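You operate a simulated robot arm through the tools that you are given. There is no shell and no other tool.

You are at the controls of a simulated robot arm. One attempt, no reset.

TASK
Tighten the teal bolt in the jig in two stages: 45, then 80.
Fine: use the green runner, no refused run, hang it back.

The check looks at the end state, three seconds after you hand in, the way a careful person would. Anything else that was tipped, shoved, dropped, spilled or broken makes it a failure.

THE ROBOT
A 6-joint arm with a four-finger gripper, fixed in place. Base frame: the origin is at the foot of the arm, x ahead of it, y to its left, z up. Units: mm, degrees, N and s.
Its first joint turns from -166.0 to 166.0 degrees. Payload 3.67 kg.
Tool frame: the origin (TCP) lies between the finger pads and is the grasp point; the fingertips stand 28 mm ahead of it; z points along the fingers, y is the line along which they close. The gripper opens to 112 mm. The gripper's body begins 73 mm behind the TCP.
Orientation is that of the tool frame in the base frame, as [roll, pitch, yaw] about the fixed x, y, z axes, in that order (R = Rz(yaw) Ry(pitch) Rx(roll)). With the fingers straight down and closing along the base's y, the tool's x points along the base's -x, its y along +y and its z along -z.

THE INTERFACE
- The arm moves only by the tool play_rows. Its argument "moves" is a list of rows, each an object of numbers (a shift or turn left out is 0, a gripper value left out holds the last): "tx", "ty", "tz": the shift along the tool's x, y, z in cm; "wx", "wy", "wz": the turn, a rotation vector about the tool's x, y, z in degrees; "fingers": the opening, from 0 (shut) to 1 (fully open). In form: [{"tx": .., "ty": .., "tz": .., "wx": .., "wy": .., "wz": .., "fingers": ..}, ...]. A call has 1 to 20 rows; each row is the pose to reach, as a shift and turn from the pose commanded when the call began, along the tool's axes at that moment. Each row takes 0.2 s and may step no farther than 50 mm and 8.6 degrees from the row before; otherwise, or with a gripper value out of range, the whole call is refused. A pose out of reach is approached as far as the arm can. The call stops where the force on the tool passes 90 N (or 10 N more than at its start, if that is more) or the arm is blocked; 0.2 s more then pass. Each finger halts on what it meets, pressing with about 28 N; the grip force reading is that of the motor and also rises with nothing between the fingers. The clock runs only during rows and for 0.2 s after the last one: add rows that repeat a pose to give the fingers time. It gives the time, the measured TCP pose, the force on the tool (base axes), the opening and the grip force at its end, in the units of the frame above (readings bear some noise), with the torque about the TCP (base axes, N m) and any sound that the robot's microphone picked up, and new pictures: "pictures" is both (left out), scene, wrist or none.
- Cameras (640 x 400 px; columns grow to the right, rows downward): "scene" is fixed at [50.6, 498.5, 1560]; the picture's right is [-0.30, -0.95, 0.00], its down [-0.60, 0.19, -0.78] and it looks along [0.74, -0.23, -0.63] (base axes); focal length 251 px, centre (320, 200). "wrist" rides on the gripper at [60, -18, -104] in the tool frame; the picture's right is [0.29, 0.96, 0.00], its down [-0.80, 0.24, -0.55] and it looks along [-0.53, 0.16, 0.83] (tool axes); focal length 234 px, centre (320, 200). There is no depth. A picture from a camera that has moved, and an enlarged one, comes with that camera's place and axes in the base frame and with its lens.
- zoom(camera, box): a new picture of the part [left, top, right, bottom] of that camera's present view, enlarged. It takes no simulated time.
- job_done(): hands the job in; it is judged then, once.

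Nothing tells you positions but the pictures and the camera data. Unless the task says otherwise, let go and move clear before handing in.

The tools are called by a JSON object that holds its "method" and its "body". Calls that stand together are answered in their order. play_rows: Moves the arm, as the interface text tells. Its arguments: {"type":"object","properties":{"moves":{"type":"array"},"pictures":{"type":"string","enum":["both","scene","wrist","none"]}},"required":["moves"]} The other tools are called the same way: zoom (camera, box) takes an enlarged picture of a part of a camera's view; job_done () hands the job in.

At the start:

```text
clock: 0.0
ee_pos: [494.3, 191.7, 1393.0]
ee_rot: [179.9, 0.2, -179.9]
wrist_force: [0.1, -0.3, -0.7]
moment: [0.02, -0.02, -0.01]
gripper_width: 112.1
gripper_force: 0.1
```

scene: 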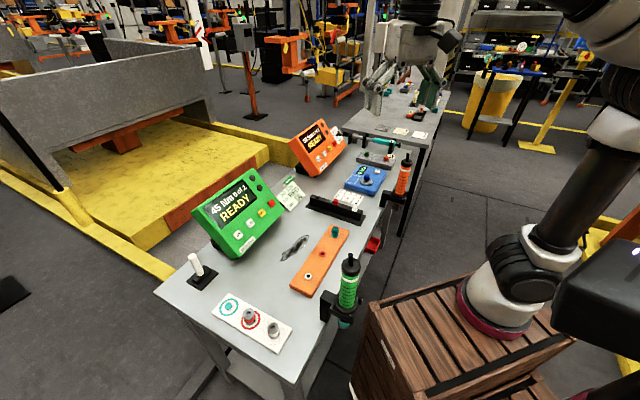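
wrist: 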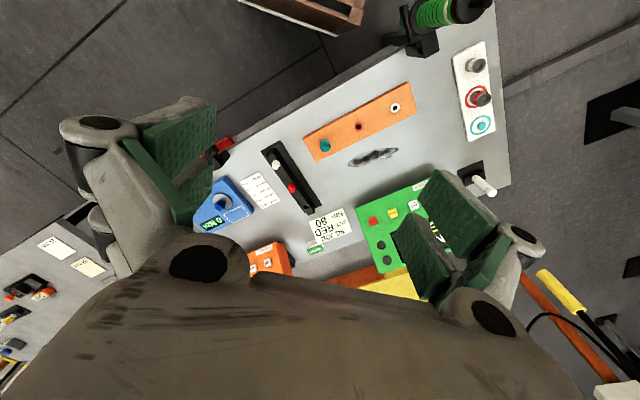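

I see a bench with a green control box showing "45 Stro 0 of 2 READY", an orange box, a green runner in a holster at the bench edge, and an orange jig with a teal bolt. I'll look more closely at the pieces before moving.

{"method": "zoom", "body": {"camera": "scene", "box": [180, 160, 300, 270]}}

{"method": "zoom", "body": {"camera": "scene", "box": [270, 220, 390, 340]}}

{"method": "zoom", "body": {"camera": "scene", "box": [280, 110, 420, 230]}}

{"method": "zoom", "body": {"camera": "scene", "box": [170, 240, 310, 360]}}

{"method": "zoom", "body": {"camera": "wrist", "box": [200, 120, 460, 290]}}

{"method": "zoom", "body": {"camera": "wrist", "box": [380, 0, 520, 200]}}

```text
3.64 times, centred on (240, 215) of scene
camera zoom: at [50.6, 498.5, 1560.0], right [-0.3, -0.95, 0.0], down [-0.6, 0.19, -0.78], along [0.74, -0.23, -0.63], focal length 914 px, centre (611, 146)
```

zoom: 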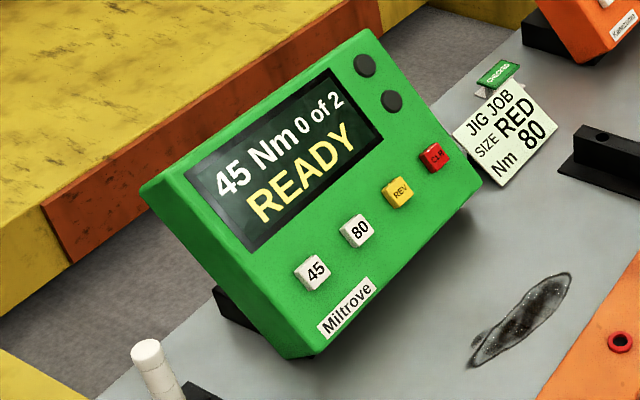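

```text
3.33 times, centred on (330, 280) of scene
camera zoom: at [50.6, 498.5, 1560.0], right [-0.3, -0.95, 0.0], down [-0.6, 0.19, -0.78], along [0.74, -0.23, -0.63], focal length 838 px, centre (287, -67)
```

zoom: 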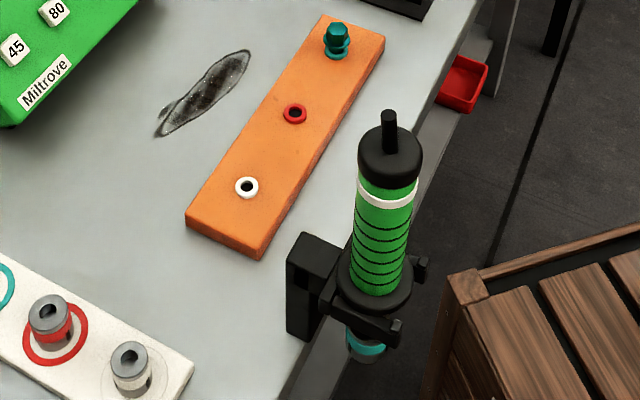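

```text
3.33 times, centred on (350, 170) of scene
camera zoom: at [50.6, 498.5, 1560.0], right [-0.3, -0.95, 0.0], down [-0.6, 0.19, -0.78], along [0.74, -0.23, -0.63], focal length 838 px, centre (220, 300)
```

zoom: 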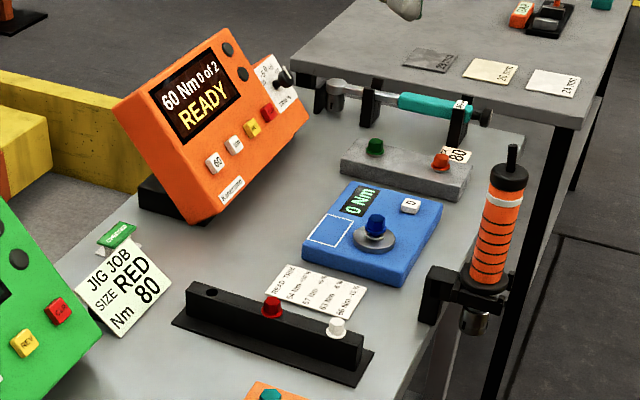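

```text
3.33 times, centred on (240, 300) of scene
camera zoom: at [50.6, 498.5, 1560.0], right [-0.3, -0.95, 0.0], down [-0.6, 0.19, -0.78], along [0.74, -0.23, -0.63], focal length 838 px, centre (587, -133)
```

zoom: 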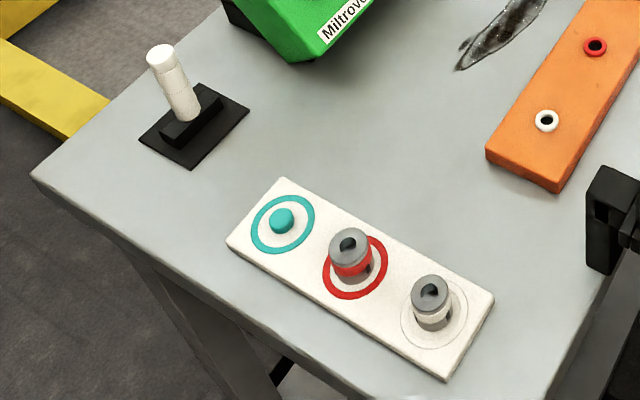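

```text
2.35 times, centred on (330, 205) of wrist
camera zoom: at [432.4, 174.2, 1497.4], right [-0.29, 0.96, 0.0], down [0.8, 0.24, 0.56], along [0.53, 0.16, -0.83], focal length 551 px, centre (296, 188)
```

zoom: 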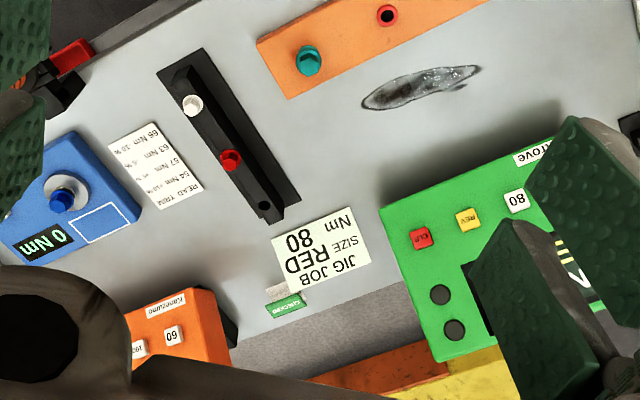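

```text
2.00 times, centred on (450, 100) of wrist
camera zoom: at [432.4, 174.2, 1497.4], right [-0.29, 0.96, 0.0], down [0.8, 0.24, 0.56], along [0.53, 0.16, -0.83], focal length 468 px, centre (60, 400)
```

zoom: 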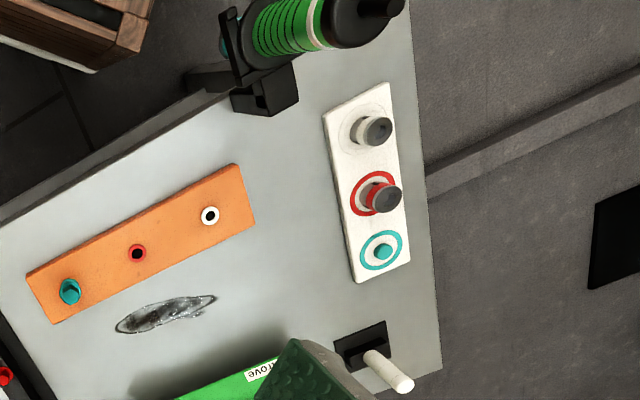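

The camera data put the bench top near z≈850 and turned 45° to the base. The runner hangs at about (341, 342) with its top near z≈1158, the teal bolt is at about (652, 254, 878), and the green box's buttons are near (721, 541, 949). Next I'll zoom in on the runner and holster, then turn the wrist for a better look.

{"method": "zoom", "body": {"camera": "scene", "box": [310, 240, 380, 340]}}

{"method": "zoom", "body": {"camera": "scene", "box": [300, 215, 360, 260]}}

{"method": "zoom", "body": {"camera": "scene", "box": [270, 170, 320, 220]}}

{"method": "zoom", "body": {"camera": "wrist", "box": [380, 0, 480, 60]}}

{"method": "play_rows", "body": {"moves": [{"wz": -8}, {"wz": -16}, {"wz": -24}, {"wz": -32}, {"wz": -40}, {"wz": -45}]}}

```text
4.00 times, centred on (345, 290) of scene
camera zoom: at [50.6, 498.5, 1560.0], right [-0.3, -0.95, 0.0], down [-0.6, 0.19, -0.78], along [0.74, -0.23, -0.63], focal length 1006 px, centre (220, -160)
```

zoom: 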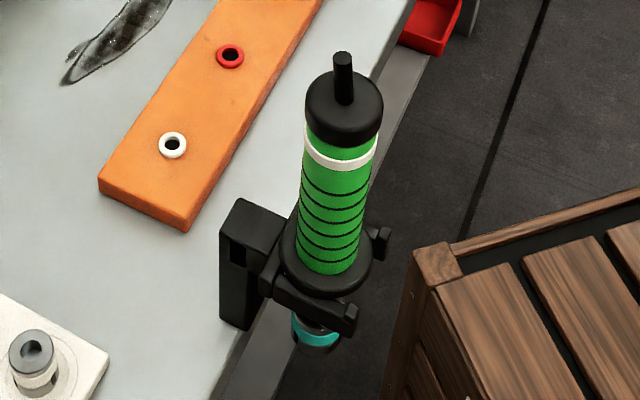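

```text
8.89 times, centred on (330, 238) of scene
camera zoom: at [50.6, 498.5, 1560.0], right [-0.3, -0.95, 0.0], down [-0.6, 0.19, -0.78], along [0.74, -0.23, -0.63], focal length 2235 px, centre (231, -133)
```

zoom: 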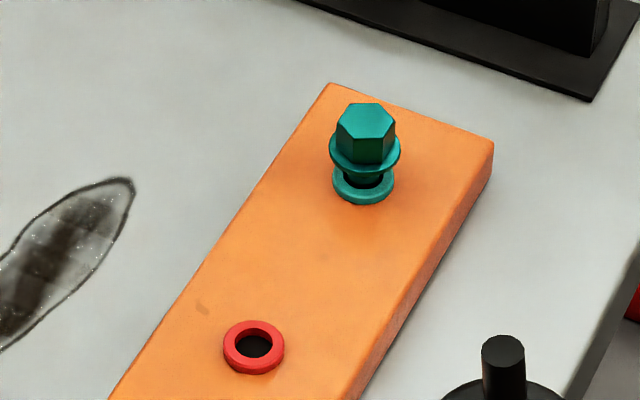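

```text
8.00 times, centred on (295, 195) of scene
camera zoom: at [50.6, 498.5, 1560.0], right [-0.3, -0.95, 0.0], down [-0.6, 0.19, -0.78], along [0.74, -0.23, -0.63], focal length 2011 px, centre (520, 240)
```

zoom: 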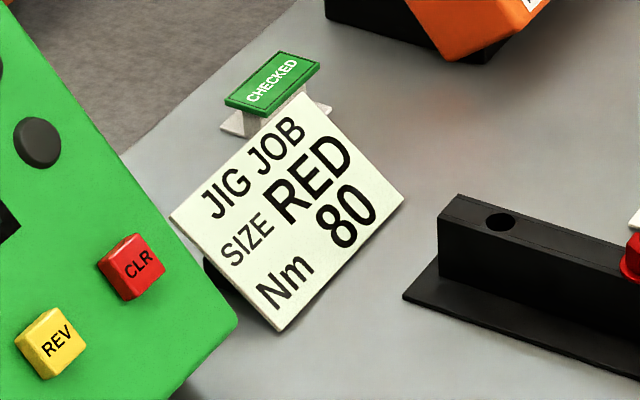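

```text
6.40 times, centred on (430, 30) of wrist
camera zoom: at [432.4, 174.2, 1497.4], right [-0.29, 0.96, 0.0], down [0.8, 0.24, 0.56], along [0.53, 0.16, -0.83], focal length 1499 px, centre (-384, 1288)
```

zoom: 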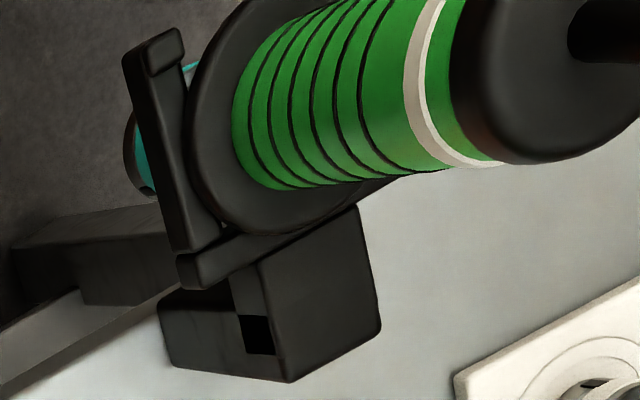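

```text
clock: 1.4
ee_pos: [494.6, 191.6, 1394.7]
ee_rot: [179.9, 0.2, -134.8]
wrist_force: [0.6, 0.7, 0.4]
moment: [0.0, -0.06, 0.01]
gripper_width: 111.8
gripper_force: 0.1
camera wrist: at [462.8, 136.8, 1497.4], right [-0.88, 0.47, 0.0], down [0.39, 0.73, 0.56], along [0.26, 0.49, -0.83], focal length 234 px, centre (320, 200)
```

scene: 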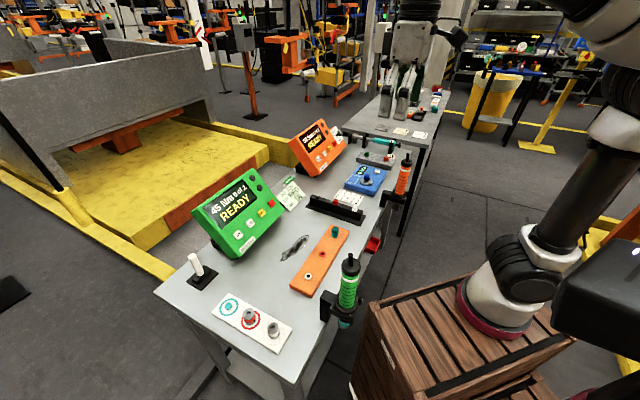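
wrist: 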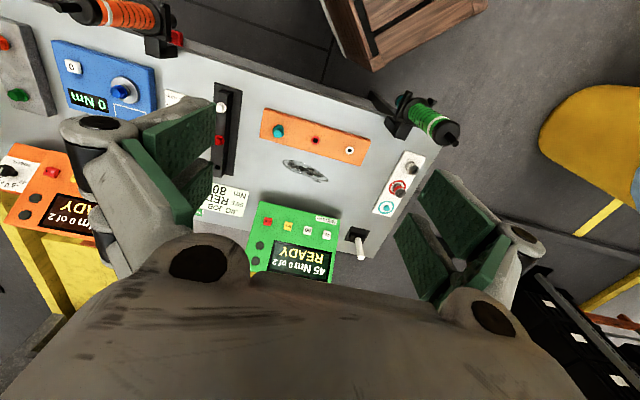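

The runner hangs by its flange on a two-pronged fork that opens toward the robot, with its grip at roughly z 957–1096 and a stub on the cap up to about 1158. I'll shift sideways above it, staying high, to check reach and get a view from above.

{"method": "play_rows", "body": {"moves": [{"ty": 4}, {"ty": 8}, {"ty": 12}, {"ty": 16}, {"ty": 19}, {"ty": 21.5}, {"ty": 21.5}]}}

```text
clock: 3.0
ee_pos: [342.9, 345.7, 1394.0]
ee_rot: [-180.0, 0.1, -134.9]
wrist_force: [0.2, 0.1, 0.8]
moment: [0.0, 0.01, -0.01]
gripper_width: 112.0
gripper_force: 0.0
camera wrist: at [310.2, 289.4, 1497.0], right [-0.88, 0.47, 0.0], down [0.39, 0.73, 0.56], along [0.26, 0.49, -0.83], focal length 234 px, centre (320, 200)
```

scene: 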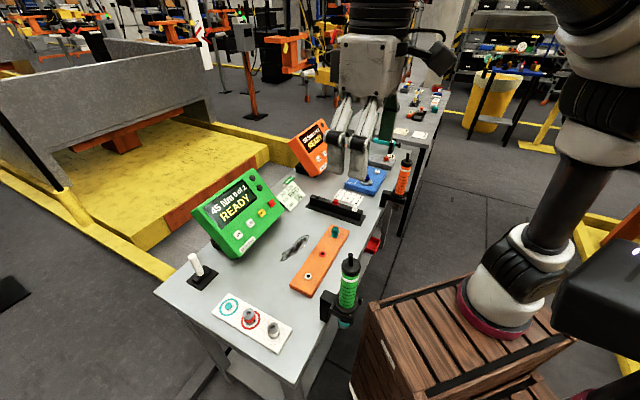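
wrist: 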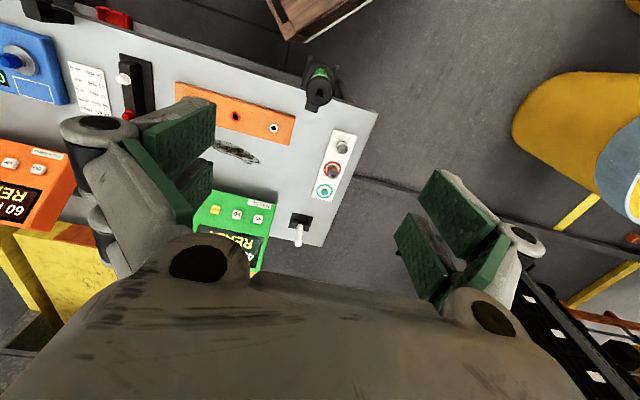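

I reached the spot above the runner without trouble. I'll zoom with the wrist camera to fix the runner's axis more precisely before descending.

{"method": "zoom", "body": {"camera": "wrist", "box": [280, 40, 380, 120]}}

{"method": "zoom", "body": {"camera": "wrist", "box": [180, 180, 320, 270]}}

{"method": "zoom", "body": {"camera": "wrist", "box": [160, 70, 320, 170]}}

```text
5.00 times, centred on (330, 80) of wrist
camera zoom: at [310.2, 289.4, 1497.0], right [-0.88, 0.47, 0.0], down [0.39, 0.73, 0.56], along [0.26, 0.49, -0.83], focal length 1171 px, centre (270, 800)
```

zoom: 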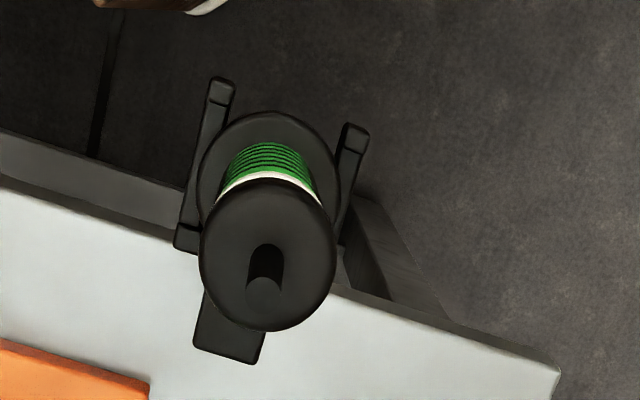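

```text
4.44 times, centred on (250, 225) of wrist
camera zoom: at [310.2, 289.4, 1497.0], right [-0.88, 0.47, 0.0], down [0.39, 0.73, 0.56], along [0.26, 0.49, -0.83], focal length 1041 px, centre (631, 89)
```

zoom: 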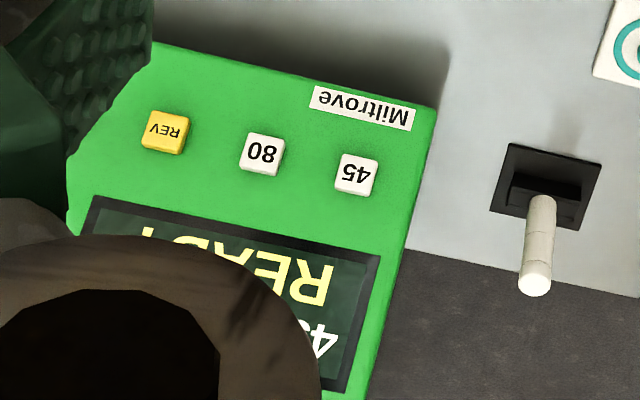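

```text
4.00 times, centred on (240, 120) of wrist
camera zoom: at [310.2, 289.4, 1497.0], right [-0.88, 0.47, 0.0], down [0.39, 0.73, 0.56], along [0.26, 0.49, -0.83], focal length 937 px, centre (640, 520)
```

zoom: 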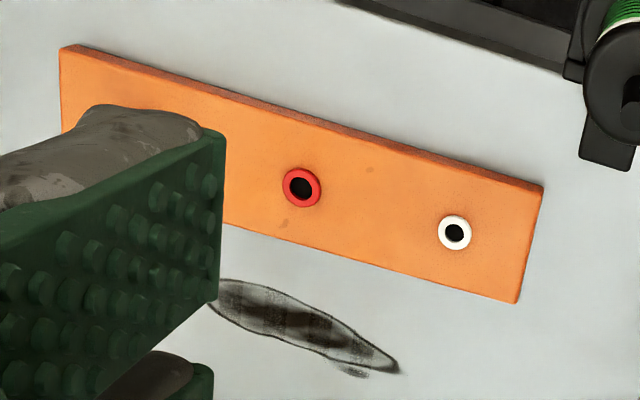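

The runner's axis works out at about (339, 340), roughly 5 mm closer to the robot than my TCP. I'll correct that and come down to TCP z≈1205, which is still above the stub, then measure again.

{"method": "play_rows", "body": {"moves": [{"tx": 0.2, "tz": 4}, {"tx": 0.5, "tz": 8}, {"tx": 0.5, "tz": 12}, {"tx": 0.5, "tz": 16}, {"tx": 0.5, "tz": 18.9}, {"tx": 0.5, "tz": 18.9}]}}

{"method": "zoom", "body": {"camera": "wrist", "box": [240, 60, 400, 220]}}

{"method": "zoom", "body": {"camera": "scene", "box": [280, 140, 420, 340]}}

```text
clock: 4.4
ee_pos: [339.0, 340.3, 1204.4]
ee_rot: [180.0, 0.3, -134.9]
wrist_force: [-0.4, 0.5, -0.2]
moment: [-0.01, 0.0, 0.03]
gripper_width: 112.0
gripper_force: 0.0
camera wrist: at [307.1, 286.1, 1308.1], right [-0.88, 0.47, 0.0], down [0.39, 0.73, 0.56], along [0.26, 0.49, -0.83], focal length 234 px, centre (320, 200)
```

scene: 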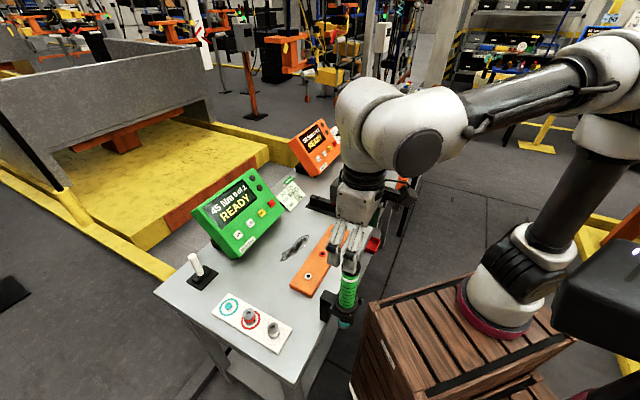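
wrist: 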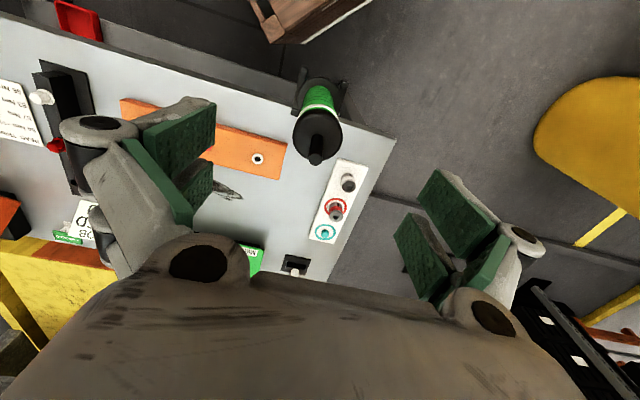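

```text
2.50 times, centred on (320, 140) of wrist
camera zoom: at [307.1, 286.1, 1308.1], right [-0.88, 0.47, 0.0], down [0.39, 0.73, 0.56], along [0.26, 0.49, -0.83], focal length 585 px, centre (320, 350)
```

zoom: 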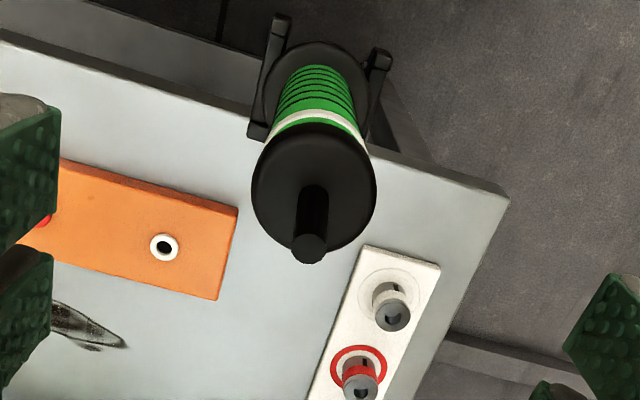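

```text
2.00 times, centred on (350, 240) of scene
camera zoom: at [50.6, 498.5, 1560.0], right [-0.3, -0.95, 0.0], down [-0.6, 0.19, -0.78], along [0.74, -0.23, -0.63], focal length 503 px, centre (260, 120)
```

zoom: 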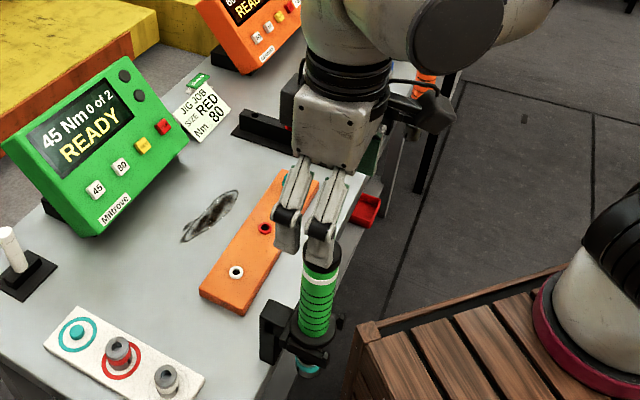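

The TCP is now within about 3 mm of the runner's axis. I'll make that correction and descend around the cap with the fingers open, in two parts.

{"method": "play_rows", "body": {"moves": [{"tx": -0.3, "ty": -0.05, "tz": 2}, {"tx": -0.3, "ty": -0.05, "tz": 4.5}, {"tx": -0.3, "ty": -0.05, "tz": 7}, {"tx": -0.3, "ty": -0.05, "tz": 8.5}, {"tx": -0.3, "ty": -0.05, "tz": 8.5}]}}

{"method": "zoom", "body": {"camera": "wrist", "box": [240, 100, 400, 260]}}

{"method": "zoom", "body": {"camera": "scene", "box": [300, 200, 400, 340]}}

```text
clock: 5.6
ee_pos: [340.6, 343.1, 1120.0]
ee_rot: [180.0, 0.3, -134.9]
wrist_force: [0.3, 0.1, 0.4]
moment: [-0.01, 0.02, -0.02]
gripper_width: 112.0
gripper_force: 0.1
camera wrist: at [309.1, 288.0, 1223.0], right [-0.88, 0.47, 0.0], down [0.39, 0.73, 0.56], along [0.26, 0.49, -0.83], focal length 234 px, centre (320, 200)
```

scene: 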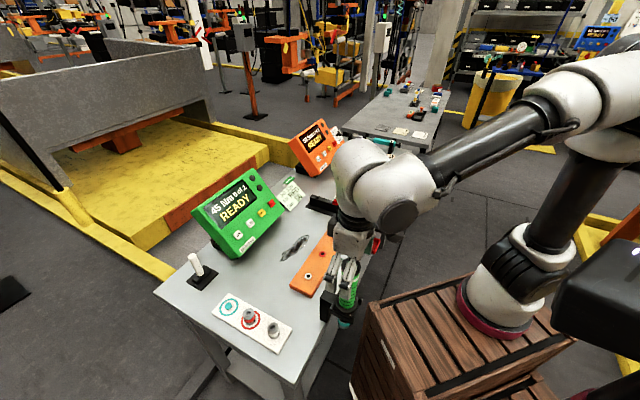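
wrist: 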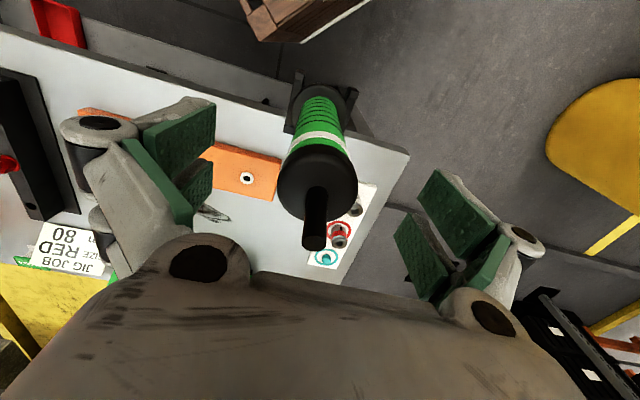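

```text
2.50 times, centred on (320, 180) of wrist
camera zoom: at [309.1, 288.0, 1223.0], right [-0.88, 0.47, 0.0], down [0.39, 0.73, 0.56], along [0.26, 0.49, -0.83], focal length 585 px, centre (320, 250)
```

zoom: 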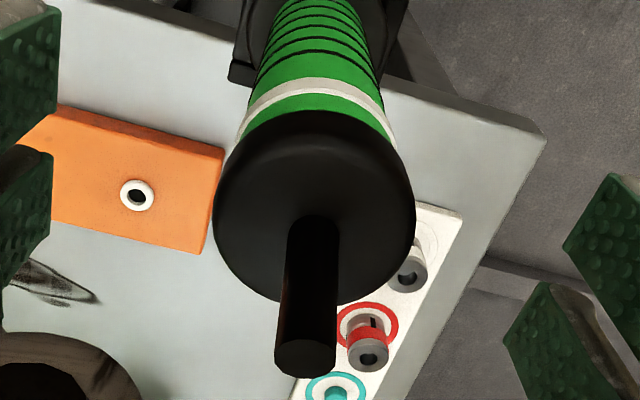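

```text
2.86 times, centred on (350, 270) of scene
camera zoom: at [50.6, 498.5, 1560.0], right [-0.3, -0.95, 0.0], down [-0.6, 0.19, -0.78], along [0.74, -0.23, -0.63], focal length 718 px, centre (234, 0)
```

zoom: 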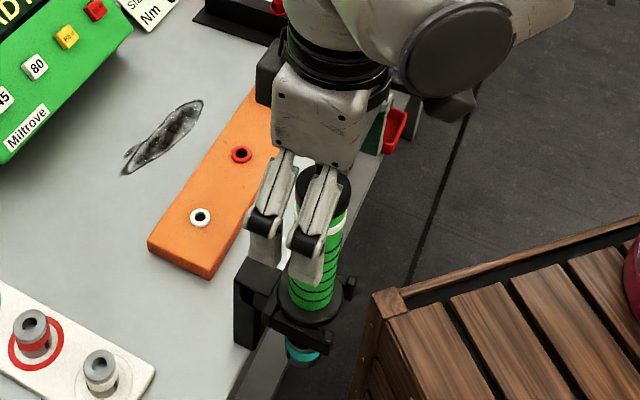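

The runner is centred between the open fingers, and the stub has about 11 mm of clearance at the grip height I plan. I'll go down 23 mm and close on the cap.

{"method": "play_rows", "body": {"moves": [{"tz": 1}, {"tz": 2}, {"tz": 2.3}, {"tz": 2.3}], "pictures": "none"}}

{"method": "zoom", "body": {"camera": "wrist", "box": [160, 60, 480, 260]}}

```text
clock: 6.6
ee_pos: [340.1, 344.4, 1096.9]
ee_rot: [179.9, 0.3, -134.9]
wrist_force: [-0.5, -0.1, -0.6]
moment: [-0.01, -0.01, 0.0]
gripper_width: 112.0
gripper_force: 0.0
```

```text
2.00 times, centred on (320, 160) of wrist
camera zoom: at [309.8, 288.1, 1200.2], right [-0.88, 0.47, 0.0], down [0.39, 0.73, 0.56], along [0.26, 0.49, -0.83], focal length 468 px, centre (320, 280)
```

zoom: 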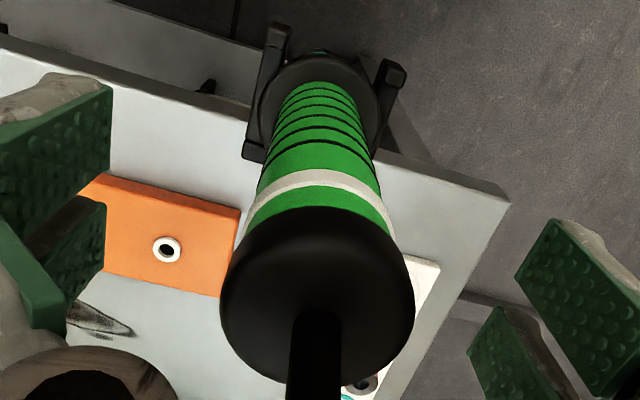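

No contact so far, and the fingers straddle the cap evenly. I'm closing the gripper now.

{"method": "play_rows", "body": {"moves": [{"fingers": 0.6}, {"fingers": 0.4}, {"fingers": 0.2}, {"fingers": 0.2}, {"fingers": 0.2}]}}

{"method": "zoom", "body": {"camera": "wrist", "box": [160, 60, 480, 260]}}

{"method": "zoom", "body": {"camera": "scene", "box": [300, 200, 400, 340]}}

```text
clock: 7.8
ee_pos: [340.4, 343.1, 1097.4]
ee_rot: [-180.0, 0.2, -134.8]
wrist_force: [2.7, -4.2, 5.6]
moment: [-0.25, -0.16, 0.03]
gripper_width: 36.0
gripper_force: 28.0
camera wrist: at [310.0, 287.8, 1200.5], right [-0.88, 0.47, 0.0], down [0.39, 0.73, 0.56], along [0.26, 0.49, -0.83], focal length 234 px, centre (320, 200)
```

scene: 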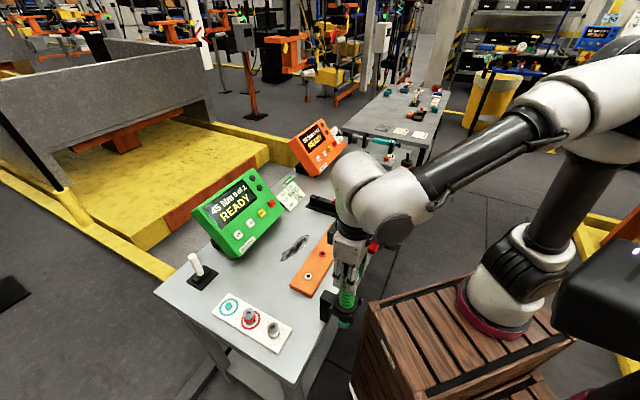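
wrist: 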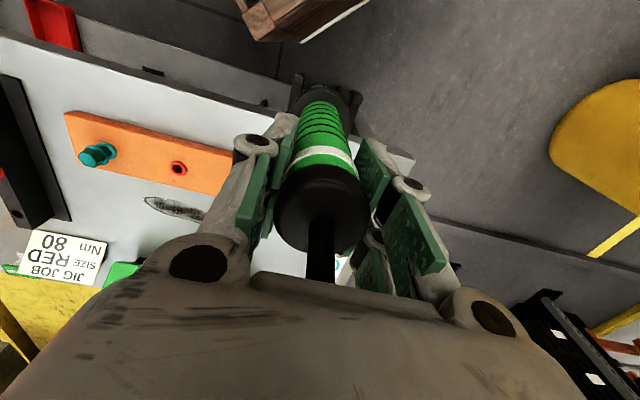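

```text
2.00 times, centred on (320, 160) of wrist
camera zoom: at [310.0, 287.8, 1200.5], right [-0.88, 0.47, 0.0], down [0.39, 0.73, 0.56], along [0.26, 0.49, -0.83], focal length 468 px, centre (320, 280)
```

zoom: 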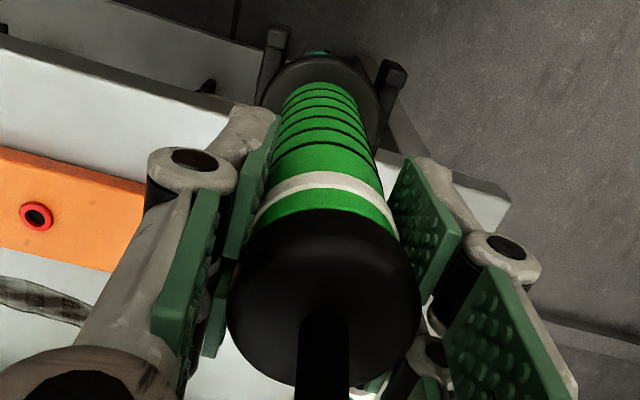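

```text
2.86 times, centred on (350, 270) of scene
camera zoom: at [50.6, 498.5, 1560.0], right [-0.3, -0.95, 0.0], down [-0.6, 0.19, -0.78], along [0.74, -0.23, -0.63], focal length 718 px, centre (234, 0)
```

zoom: 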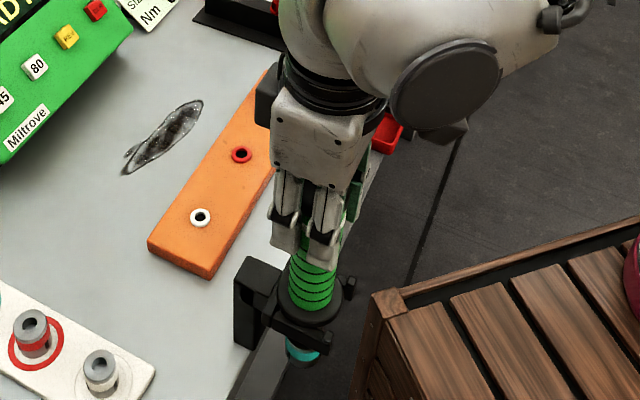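

The grip is on at 36 mm and 28 N. I'll lift slowly straight up, watching the force to get the runner's weight and to catch any snag on the fork.

{"method": "play_rows", "body": {"moves": [{"tz": -0.5}, {"tz": -1.0}, {"tz": -1.5}, {"tz": -2}, {"tz": -2}]}}

{"method": "zoom", "body": {"camera": "scene", "box": [300, 200, 400, 340]}}

{"method": "zoom", "body": {"camera": "wrist", "box": [160, 60, 480, 260]}}

```text
clock: 9.0
ee_pos: [341.2, 343.6, 1116.1]
ee_rot: [-180.0, 0.1, -134.9]
wrist_force: [0.2, 1.0, -9.5]
moment: [0.06, -0.04, -0.03]
gripper_width: 35.6
gripper_force: 27.9
camera wrist: at [309.8, 287.7, 1220.1], right [-0.88, 0.47, 0.0], down [0.39, 0.73, 0.56], along [0.26, 0.49, -0.83], focal length 234 px, centre (320, 200)
```

scene: 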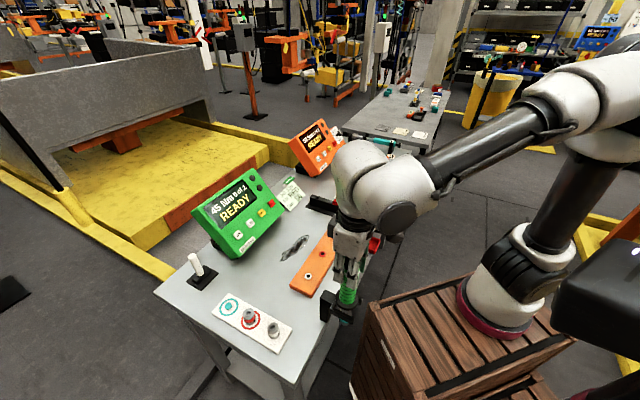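
wrist: 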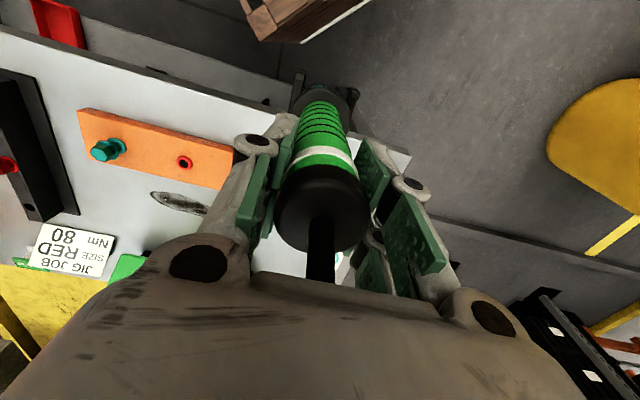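

```text
2.86 times, centred on (350, 270) of scene
camera zoom: at [50.6, 498.5, 1560.0], right [-0.3, -0.95, 0.0], down [-0.6, 0.19, -0.78], along [0.74, -0.23, -0.63], focal length 718 px, centre (234, 0)
```

zoom: 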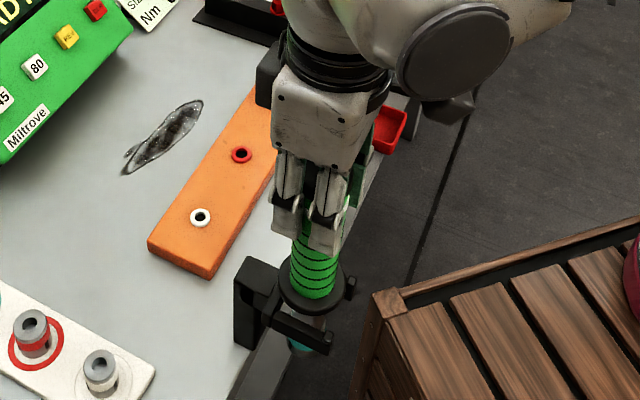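

```text
2.00 times, centred on (320, 160) of wrist
camera zoom: at [309.8, 287.7, 1220.1], right [-0.88, 0.47, 0.0], down [0.39, 0.73, 0.56], along [0.26, 0.49, -0.83], focal length 468 px, centre (320, 280)
```

zoom: 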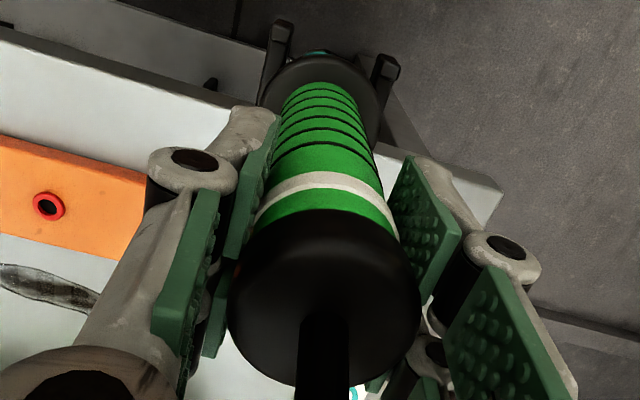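

It holds at about 10 N with no slip. I'll keep lifting straight up until the socket clears the fork, about 150 mm in all.

{"method": "play_rows", "body": {"moves": [{"tz": -1.5}, {"tz": -3}, {"tz": -4.5}, {"tz": -6}, {"tz": -7.5}, {"tz": -9}, {"tz": -10.5}, {"tz": -12}, {"tz": -13.5}, {"tz": -13.5}]}}

{"method": "zoom", "body": {"camera": "scene", "box": [290, 180, 400, 340]}}

{"method": "zoom", "body": {"camera": "wrist", "box": [160, 60, 480, 260]}}

```text
clock: 11.2
ee_pos: [340.7, 343.2, 1251.0]
ee_rot: [180.0, 0.0, -134.9]
wrist_force: [0.1, -0.2, -9.5]
moment: [-0.01, 0.0, 0.03]
gripper_width: 35.7
gripper_force: 28.2
camera wrist: at [310.1, 287.7, 1354.9], right [-0.88, 0.47, 0.0], down [0.39, 0.73, 0.56], along [0.26, 0.49, -0.83], focal length 234 px, centre (320, 200)
```

scene: 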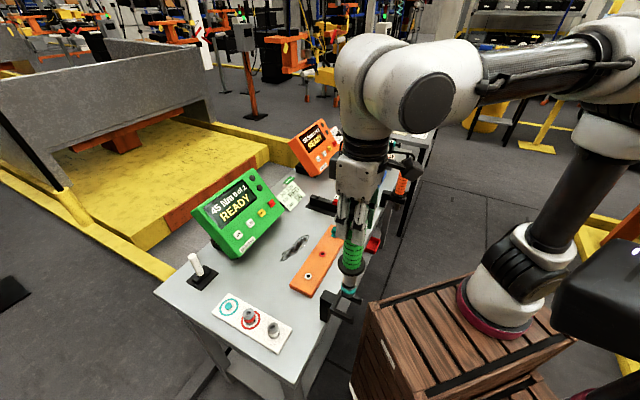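
wrist: 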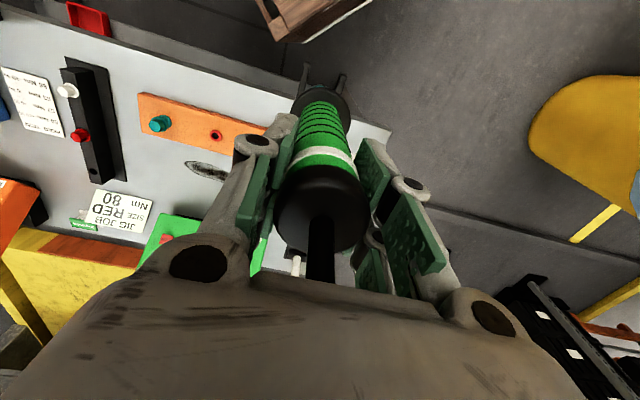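

```text
2.50 times, centred on (345, 260) of scene
camera zoom: at [50.6, 498.5, 1560.0], right [-0.3, -0.95, 0.0], down [-0.6, 0.19, -0.78], along [0.74, -0.23, -0.63], focal length 628 px, centre (258, 50)
```

zoom: 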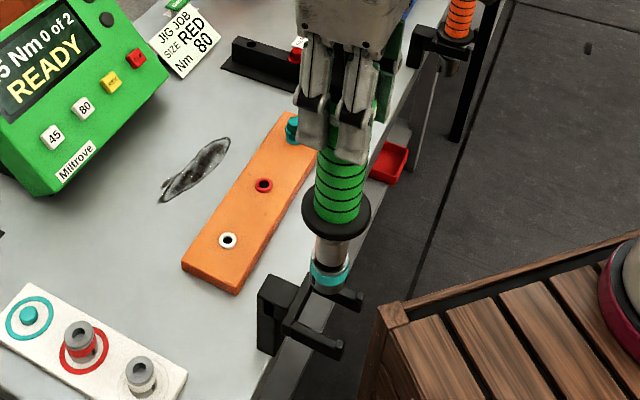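

```text
2.00 times, centred on (320, 160) of wrist
camera zoom: at [310.1, 287.7, 1354.9], right [-0.88, 0.47, 0.0], down [0.39, 0.73, 0.56], along [0.26, 0.49, -0.83], focal length 468 px, centre (320, 280)
```

zoom: 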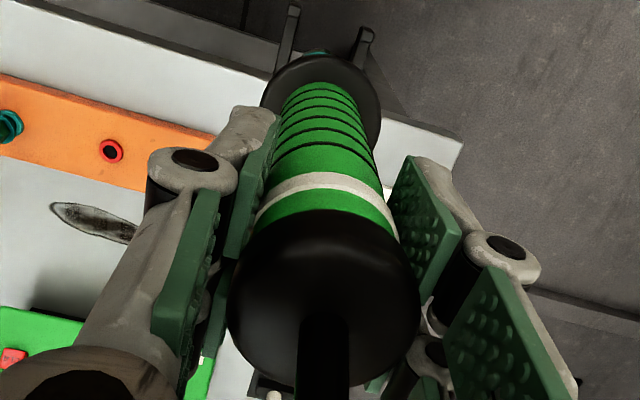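

The runner is clear of the fork, hanging vertical with the teal socket fitted. Before carrying it over, I'll measure the bolt's position from here with both cameras.

{"method": "zoom", "body": {"camera": "wrist", "box": [130, 90, 194, 150]}}

{"method": "zoom", "body": {"camera": "wrist", "box": [0, 20, 260, 180]}}

{"method": "zoom", "body": {"camera": "scene", "box": [310, 210, 350, 250]}}

```text
6.67 times, centred on (162, 120) of wrist
camera zoom: at [310.1, 287.7, 1354.9], right [-0.88, 0.47, 0.0], down [0.39, 0.73, 0.56], along [0.26, 0.49, -0.83], focal length 1561 px, centre (1373, 733)
```

zoom: 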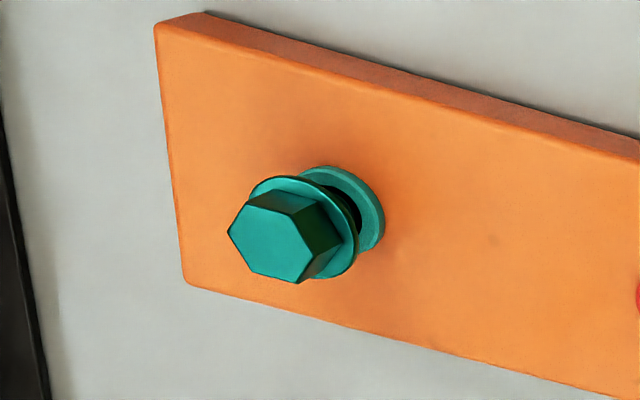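

```text
2.46 times, centred on (130, 100) of wrist
camera zoom: at [310.1, 287.7, 1354.9], right [-0.88, 0.47, 0.0], down [0.39, 0.73, 0.56], along [0.26, 0.49, -0.83], focal length 576 px, centre (788, 446)
```

zoom: 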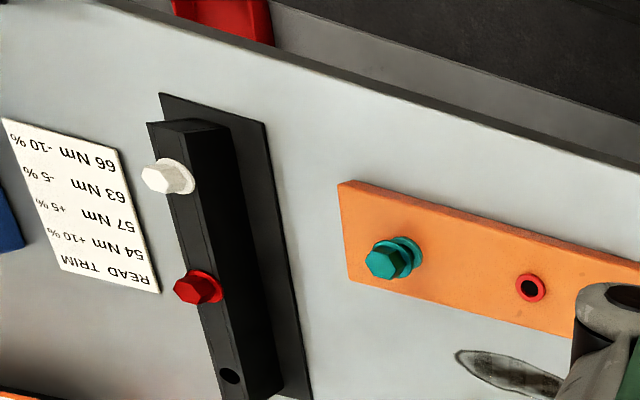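

```text
10.00 times, centred on (330, 230) of scene
camera zoom: at [50.6, 498.5, 1560.0], right [-0.3, -0.95, 0.0], down [-0.6, 0.19, -0.78], along [0.74, -0.23, -0.63], focal length 2514 px, centre (220, -100)
```

zoom: 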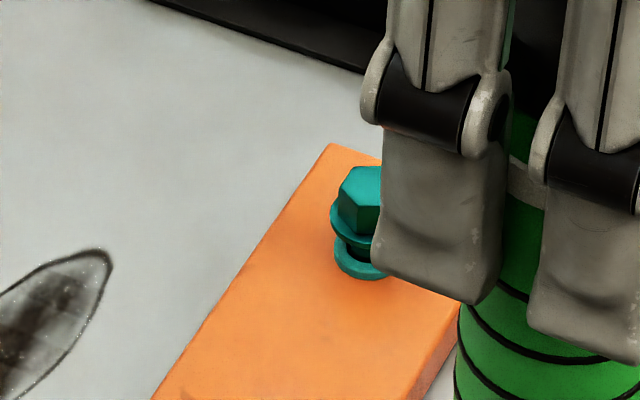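

The teal bolt stands proud in the jig with a gap under its flange. My two position estimates for it differ by about a centimetre, so I'll carry the runner to a spot beside it at height and measure again from close up.

{"method": "play_rows", "body": {"moves": [{"tx": -1, "ty": -1.3}, {"tx": -2.6, "ty": -3.4}, {"tx": -4.4, "ty": -5.8}, {"tx": -6.2, "ty": -8.2}, {"tx": -8, "ty": -10.6}, {"tx": -9.8, "ty": -13}, {"tx": -11.6, "ty": -15.4}, {"tx": -13.3, "ty": -17.5}, {"tx": -14.3, "ty": -18.8}, {"tx": -14.6, "ty": -19.2}, {"tx": -14.6, "ty": -19.2}]}}

{"method": "zoom", "body": {"camera": "scene", "box": [280, 140, 400, 260]}}

{"method": "zoom", "body": {"camera": "wrist", "box": [160, 20, 480, 220]}}

```text
clock: 13.6
ee_pos: [580.5, 310.1, 1251.1]
ee_rot: [180.0, 0.1, -134.8]
wrist_force: [-0.3, -0.3, -8.3]
moment: [0.01, -0.02, -0.02]
gripper_width: 35.5
gripper_force: 28.3
camera wrist: at [548.9, 254.9, 1355.6], right [-0.88, 0.47, 0.0], down [0.39, 0.73, 0.56], along [0.26, 0.49, -0.83], focal length 234 px, centre (320, 200)
```

scene: 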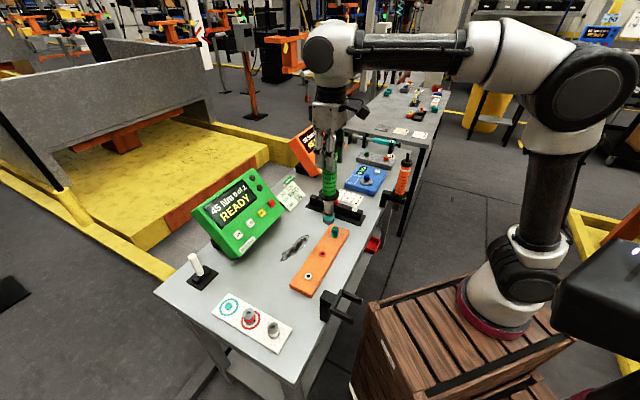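
wrist: 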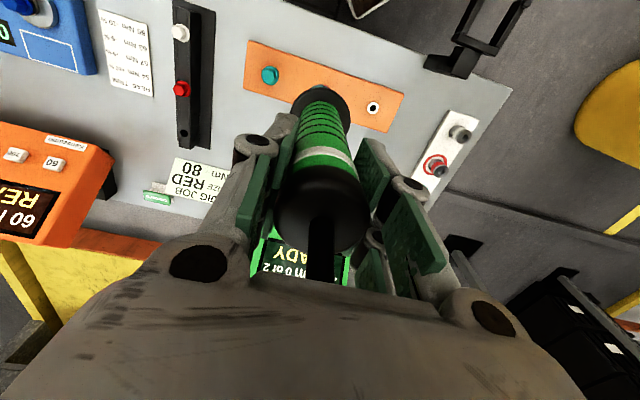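

```text
3.33 times, centred on (340, 200) of scene
camera zoom: at [50.6, 498.5, 1560.0], right [-0.3, -0.95, 0.0], down [-0.6, 0.19, -0.78], along [0.74, -0.23, -0.63], focal length 838 px, centre (253, 200)
```

zoom: 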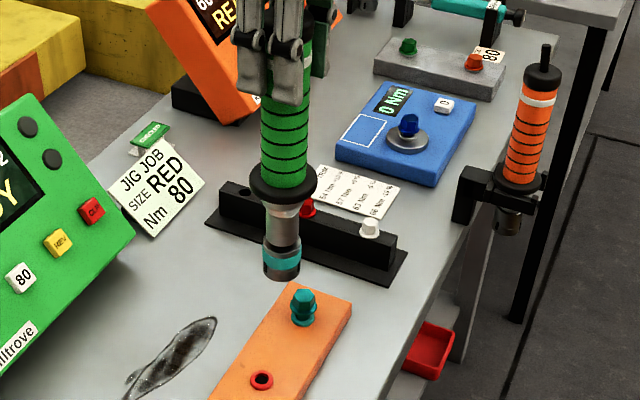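

```text
2.00 times, centred on (320, 120) of wrist
camera zoom: at [548.9, 254.9, 1355.6], right [-0.88, 0.47, 0.0], down [0.39, 0.73, 0.56], along [0.26, 0.49, -0.83], focal length 468 px, centre (320, 360)
```

zoom: 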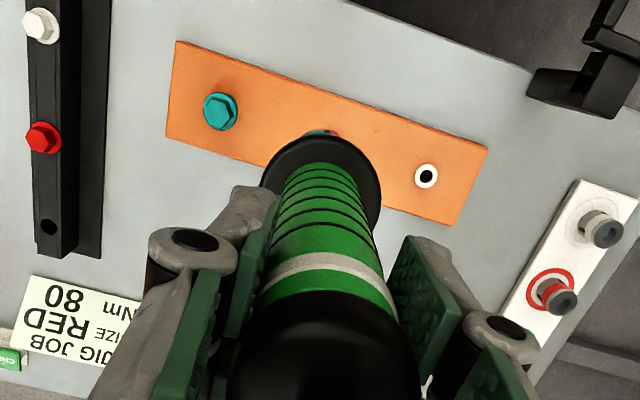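

The bolt reads at about (645, 255), with its head top somewhere around z 900–915. I'll zoom tightly on the bolt and on the socket to refine the offset between them.

{"method": "zoom", "body": {"camera": "wrist", "box": [240, 40, 320, 100]}}

{"method": "zoom", "body": {"camera": "scene", "box": [310, 190, 360, 240]}}

```text
6.67 times, centred on (280, 70) of wrist
camera zoom: at [548.9, 254.9, 1355.6], right [-0.88, 0.47, 0.0], down [0.39, 0.73, 0.56], along [0.26, 0.49, -0.83], focal length 1561 px, centre (587, 1067)
```

zoom: 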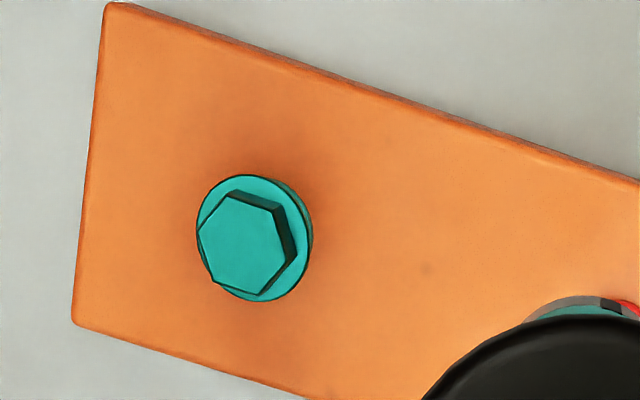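

```text
8.00 times, centred on (335, 215) of scene
camera zoom: at [50.6, 498.5, 1560.0], right [-0.3, -0.95, 0.0], down [-0.6, 0.19, -0.78], along [0.74, -0.23, -0.63], focal length 2011 px, centre (200, 80)
```

zoom: 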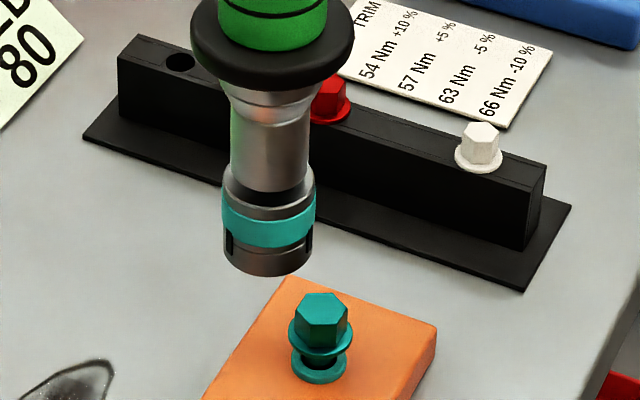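

From the zooms, the socket's lower rim sits about 223 mm below the TCP and about 4 mm toward the robot from it. The bolt head's top is near (646, 254, 907). I'll move over the bolt and come down to leave a gap of about 45 mm, then compare socket and bolt in the same picture.

{"method": "play_rows", "body": {"moves": [{"tx": -0.3, "ty": -1.5}, {"tx": -0.6, "ty": -3.5}, {"tx": -0.9, "ty": -5.5}, {"tx": -1.1, "ty": -7.5}, {"tx": -1.17, "ty": -8.7}, {"tx": -1.17, "ty": -8.7, "tz": 1.5}, {"tx": -1.17, "ty": -8.7, "tz": 3.5}, {"tx": -1.17, "ty": -8.7, "tz": 5.5}, {"tx": -1.17, "ty": -8.7, "tz": 7}, {"tx": -1.17, "ty": -8.7, "tz": 7.5}, {"tx": -1.17, "ty": -8.7, "tz": 7.5}]}}

{"method": "zoom", "body": {"camera": "scene", "box": [310, 190, 360, 250]}}

{"method": "zoom", "body": {"camera": "wrist", "box": [260, 50, 380, 130]}}

```text
clock: 16.0
ee_pos: [651.2, 257.2, 1176.6]
ee_rot: [180.0, 0.0, -135.0]
wrist_force: [-0.2, -0.4, -9.2]
moment: [0.03, 0.0, 0.0]
gripper_width: 35.6
gripper_force: 27.8
camera wrist: at [619.5, 202.3, 1280.4], right [-0.88, 0.47, 0.0], down [0.39, 0.73, 0.56], along [0.26, 0.49, -0.83], focal length 234 px, centre (320, 200)
```

scene: 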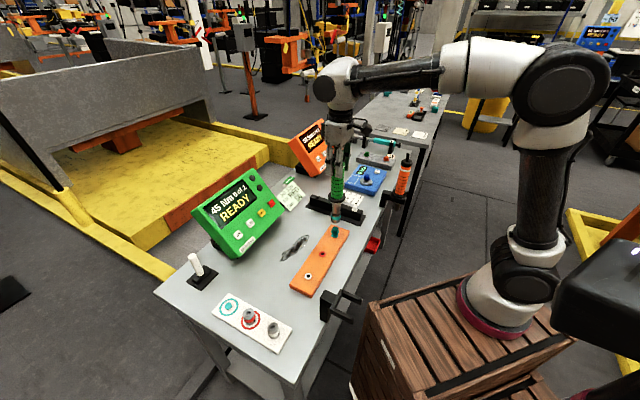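
wrist: 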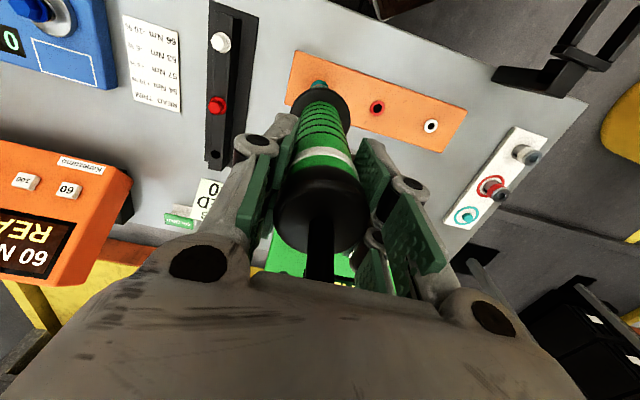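

```text
6.67 times, centred on (335, 220) of scene
camera zoom: at [50.6, 498.5, 1560.0], right [-0.3, -0.95, 0.0], down [-0.6, 0.19, -0.78], along [0.74, -0.23, -0.63], focal length 1676 px, centre (220, 67)
```

zoom: 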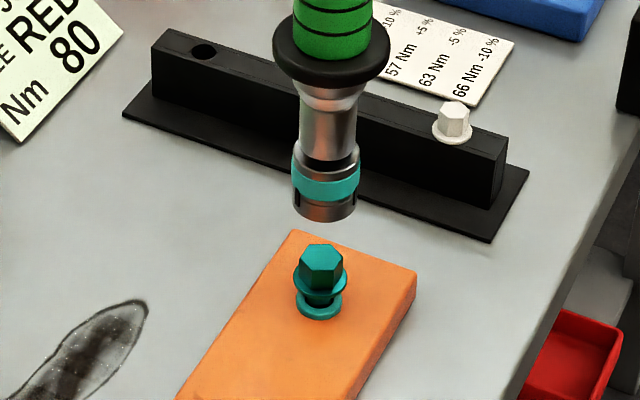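

```text
5.00 times, centred on (320, 90) of wrist
camera zoom: at [619.5, 202.3, 1280.4], right [-0.88, 0.47, 0.0], down [0.39, 0.73, 0.56], along [0.26, 0.49, -0.83], focal length 1171 px, centre (320, 750)
```

zoom: 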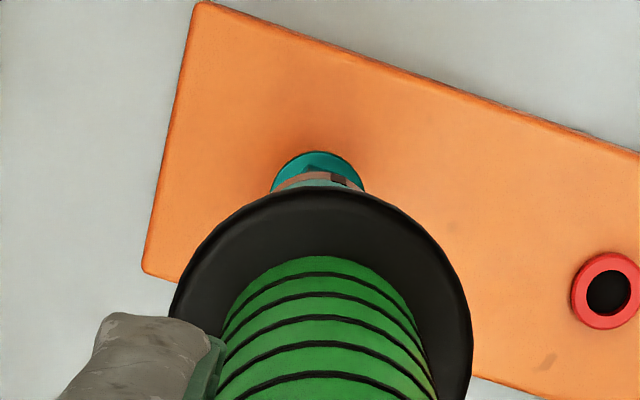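

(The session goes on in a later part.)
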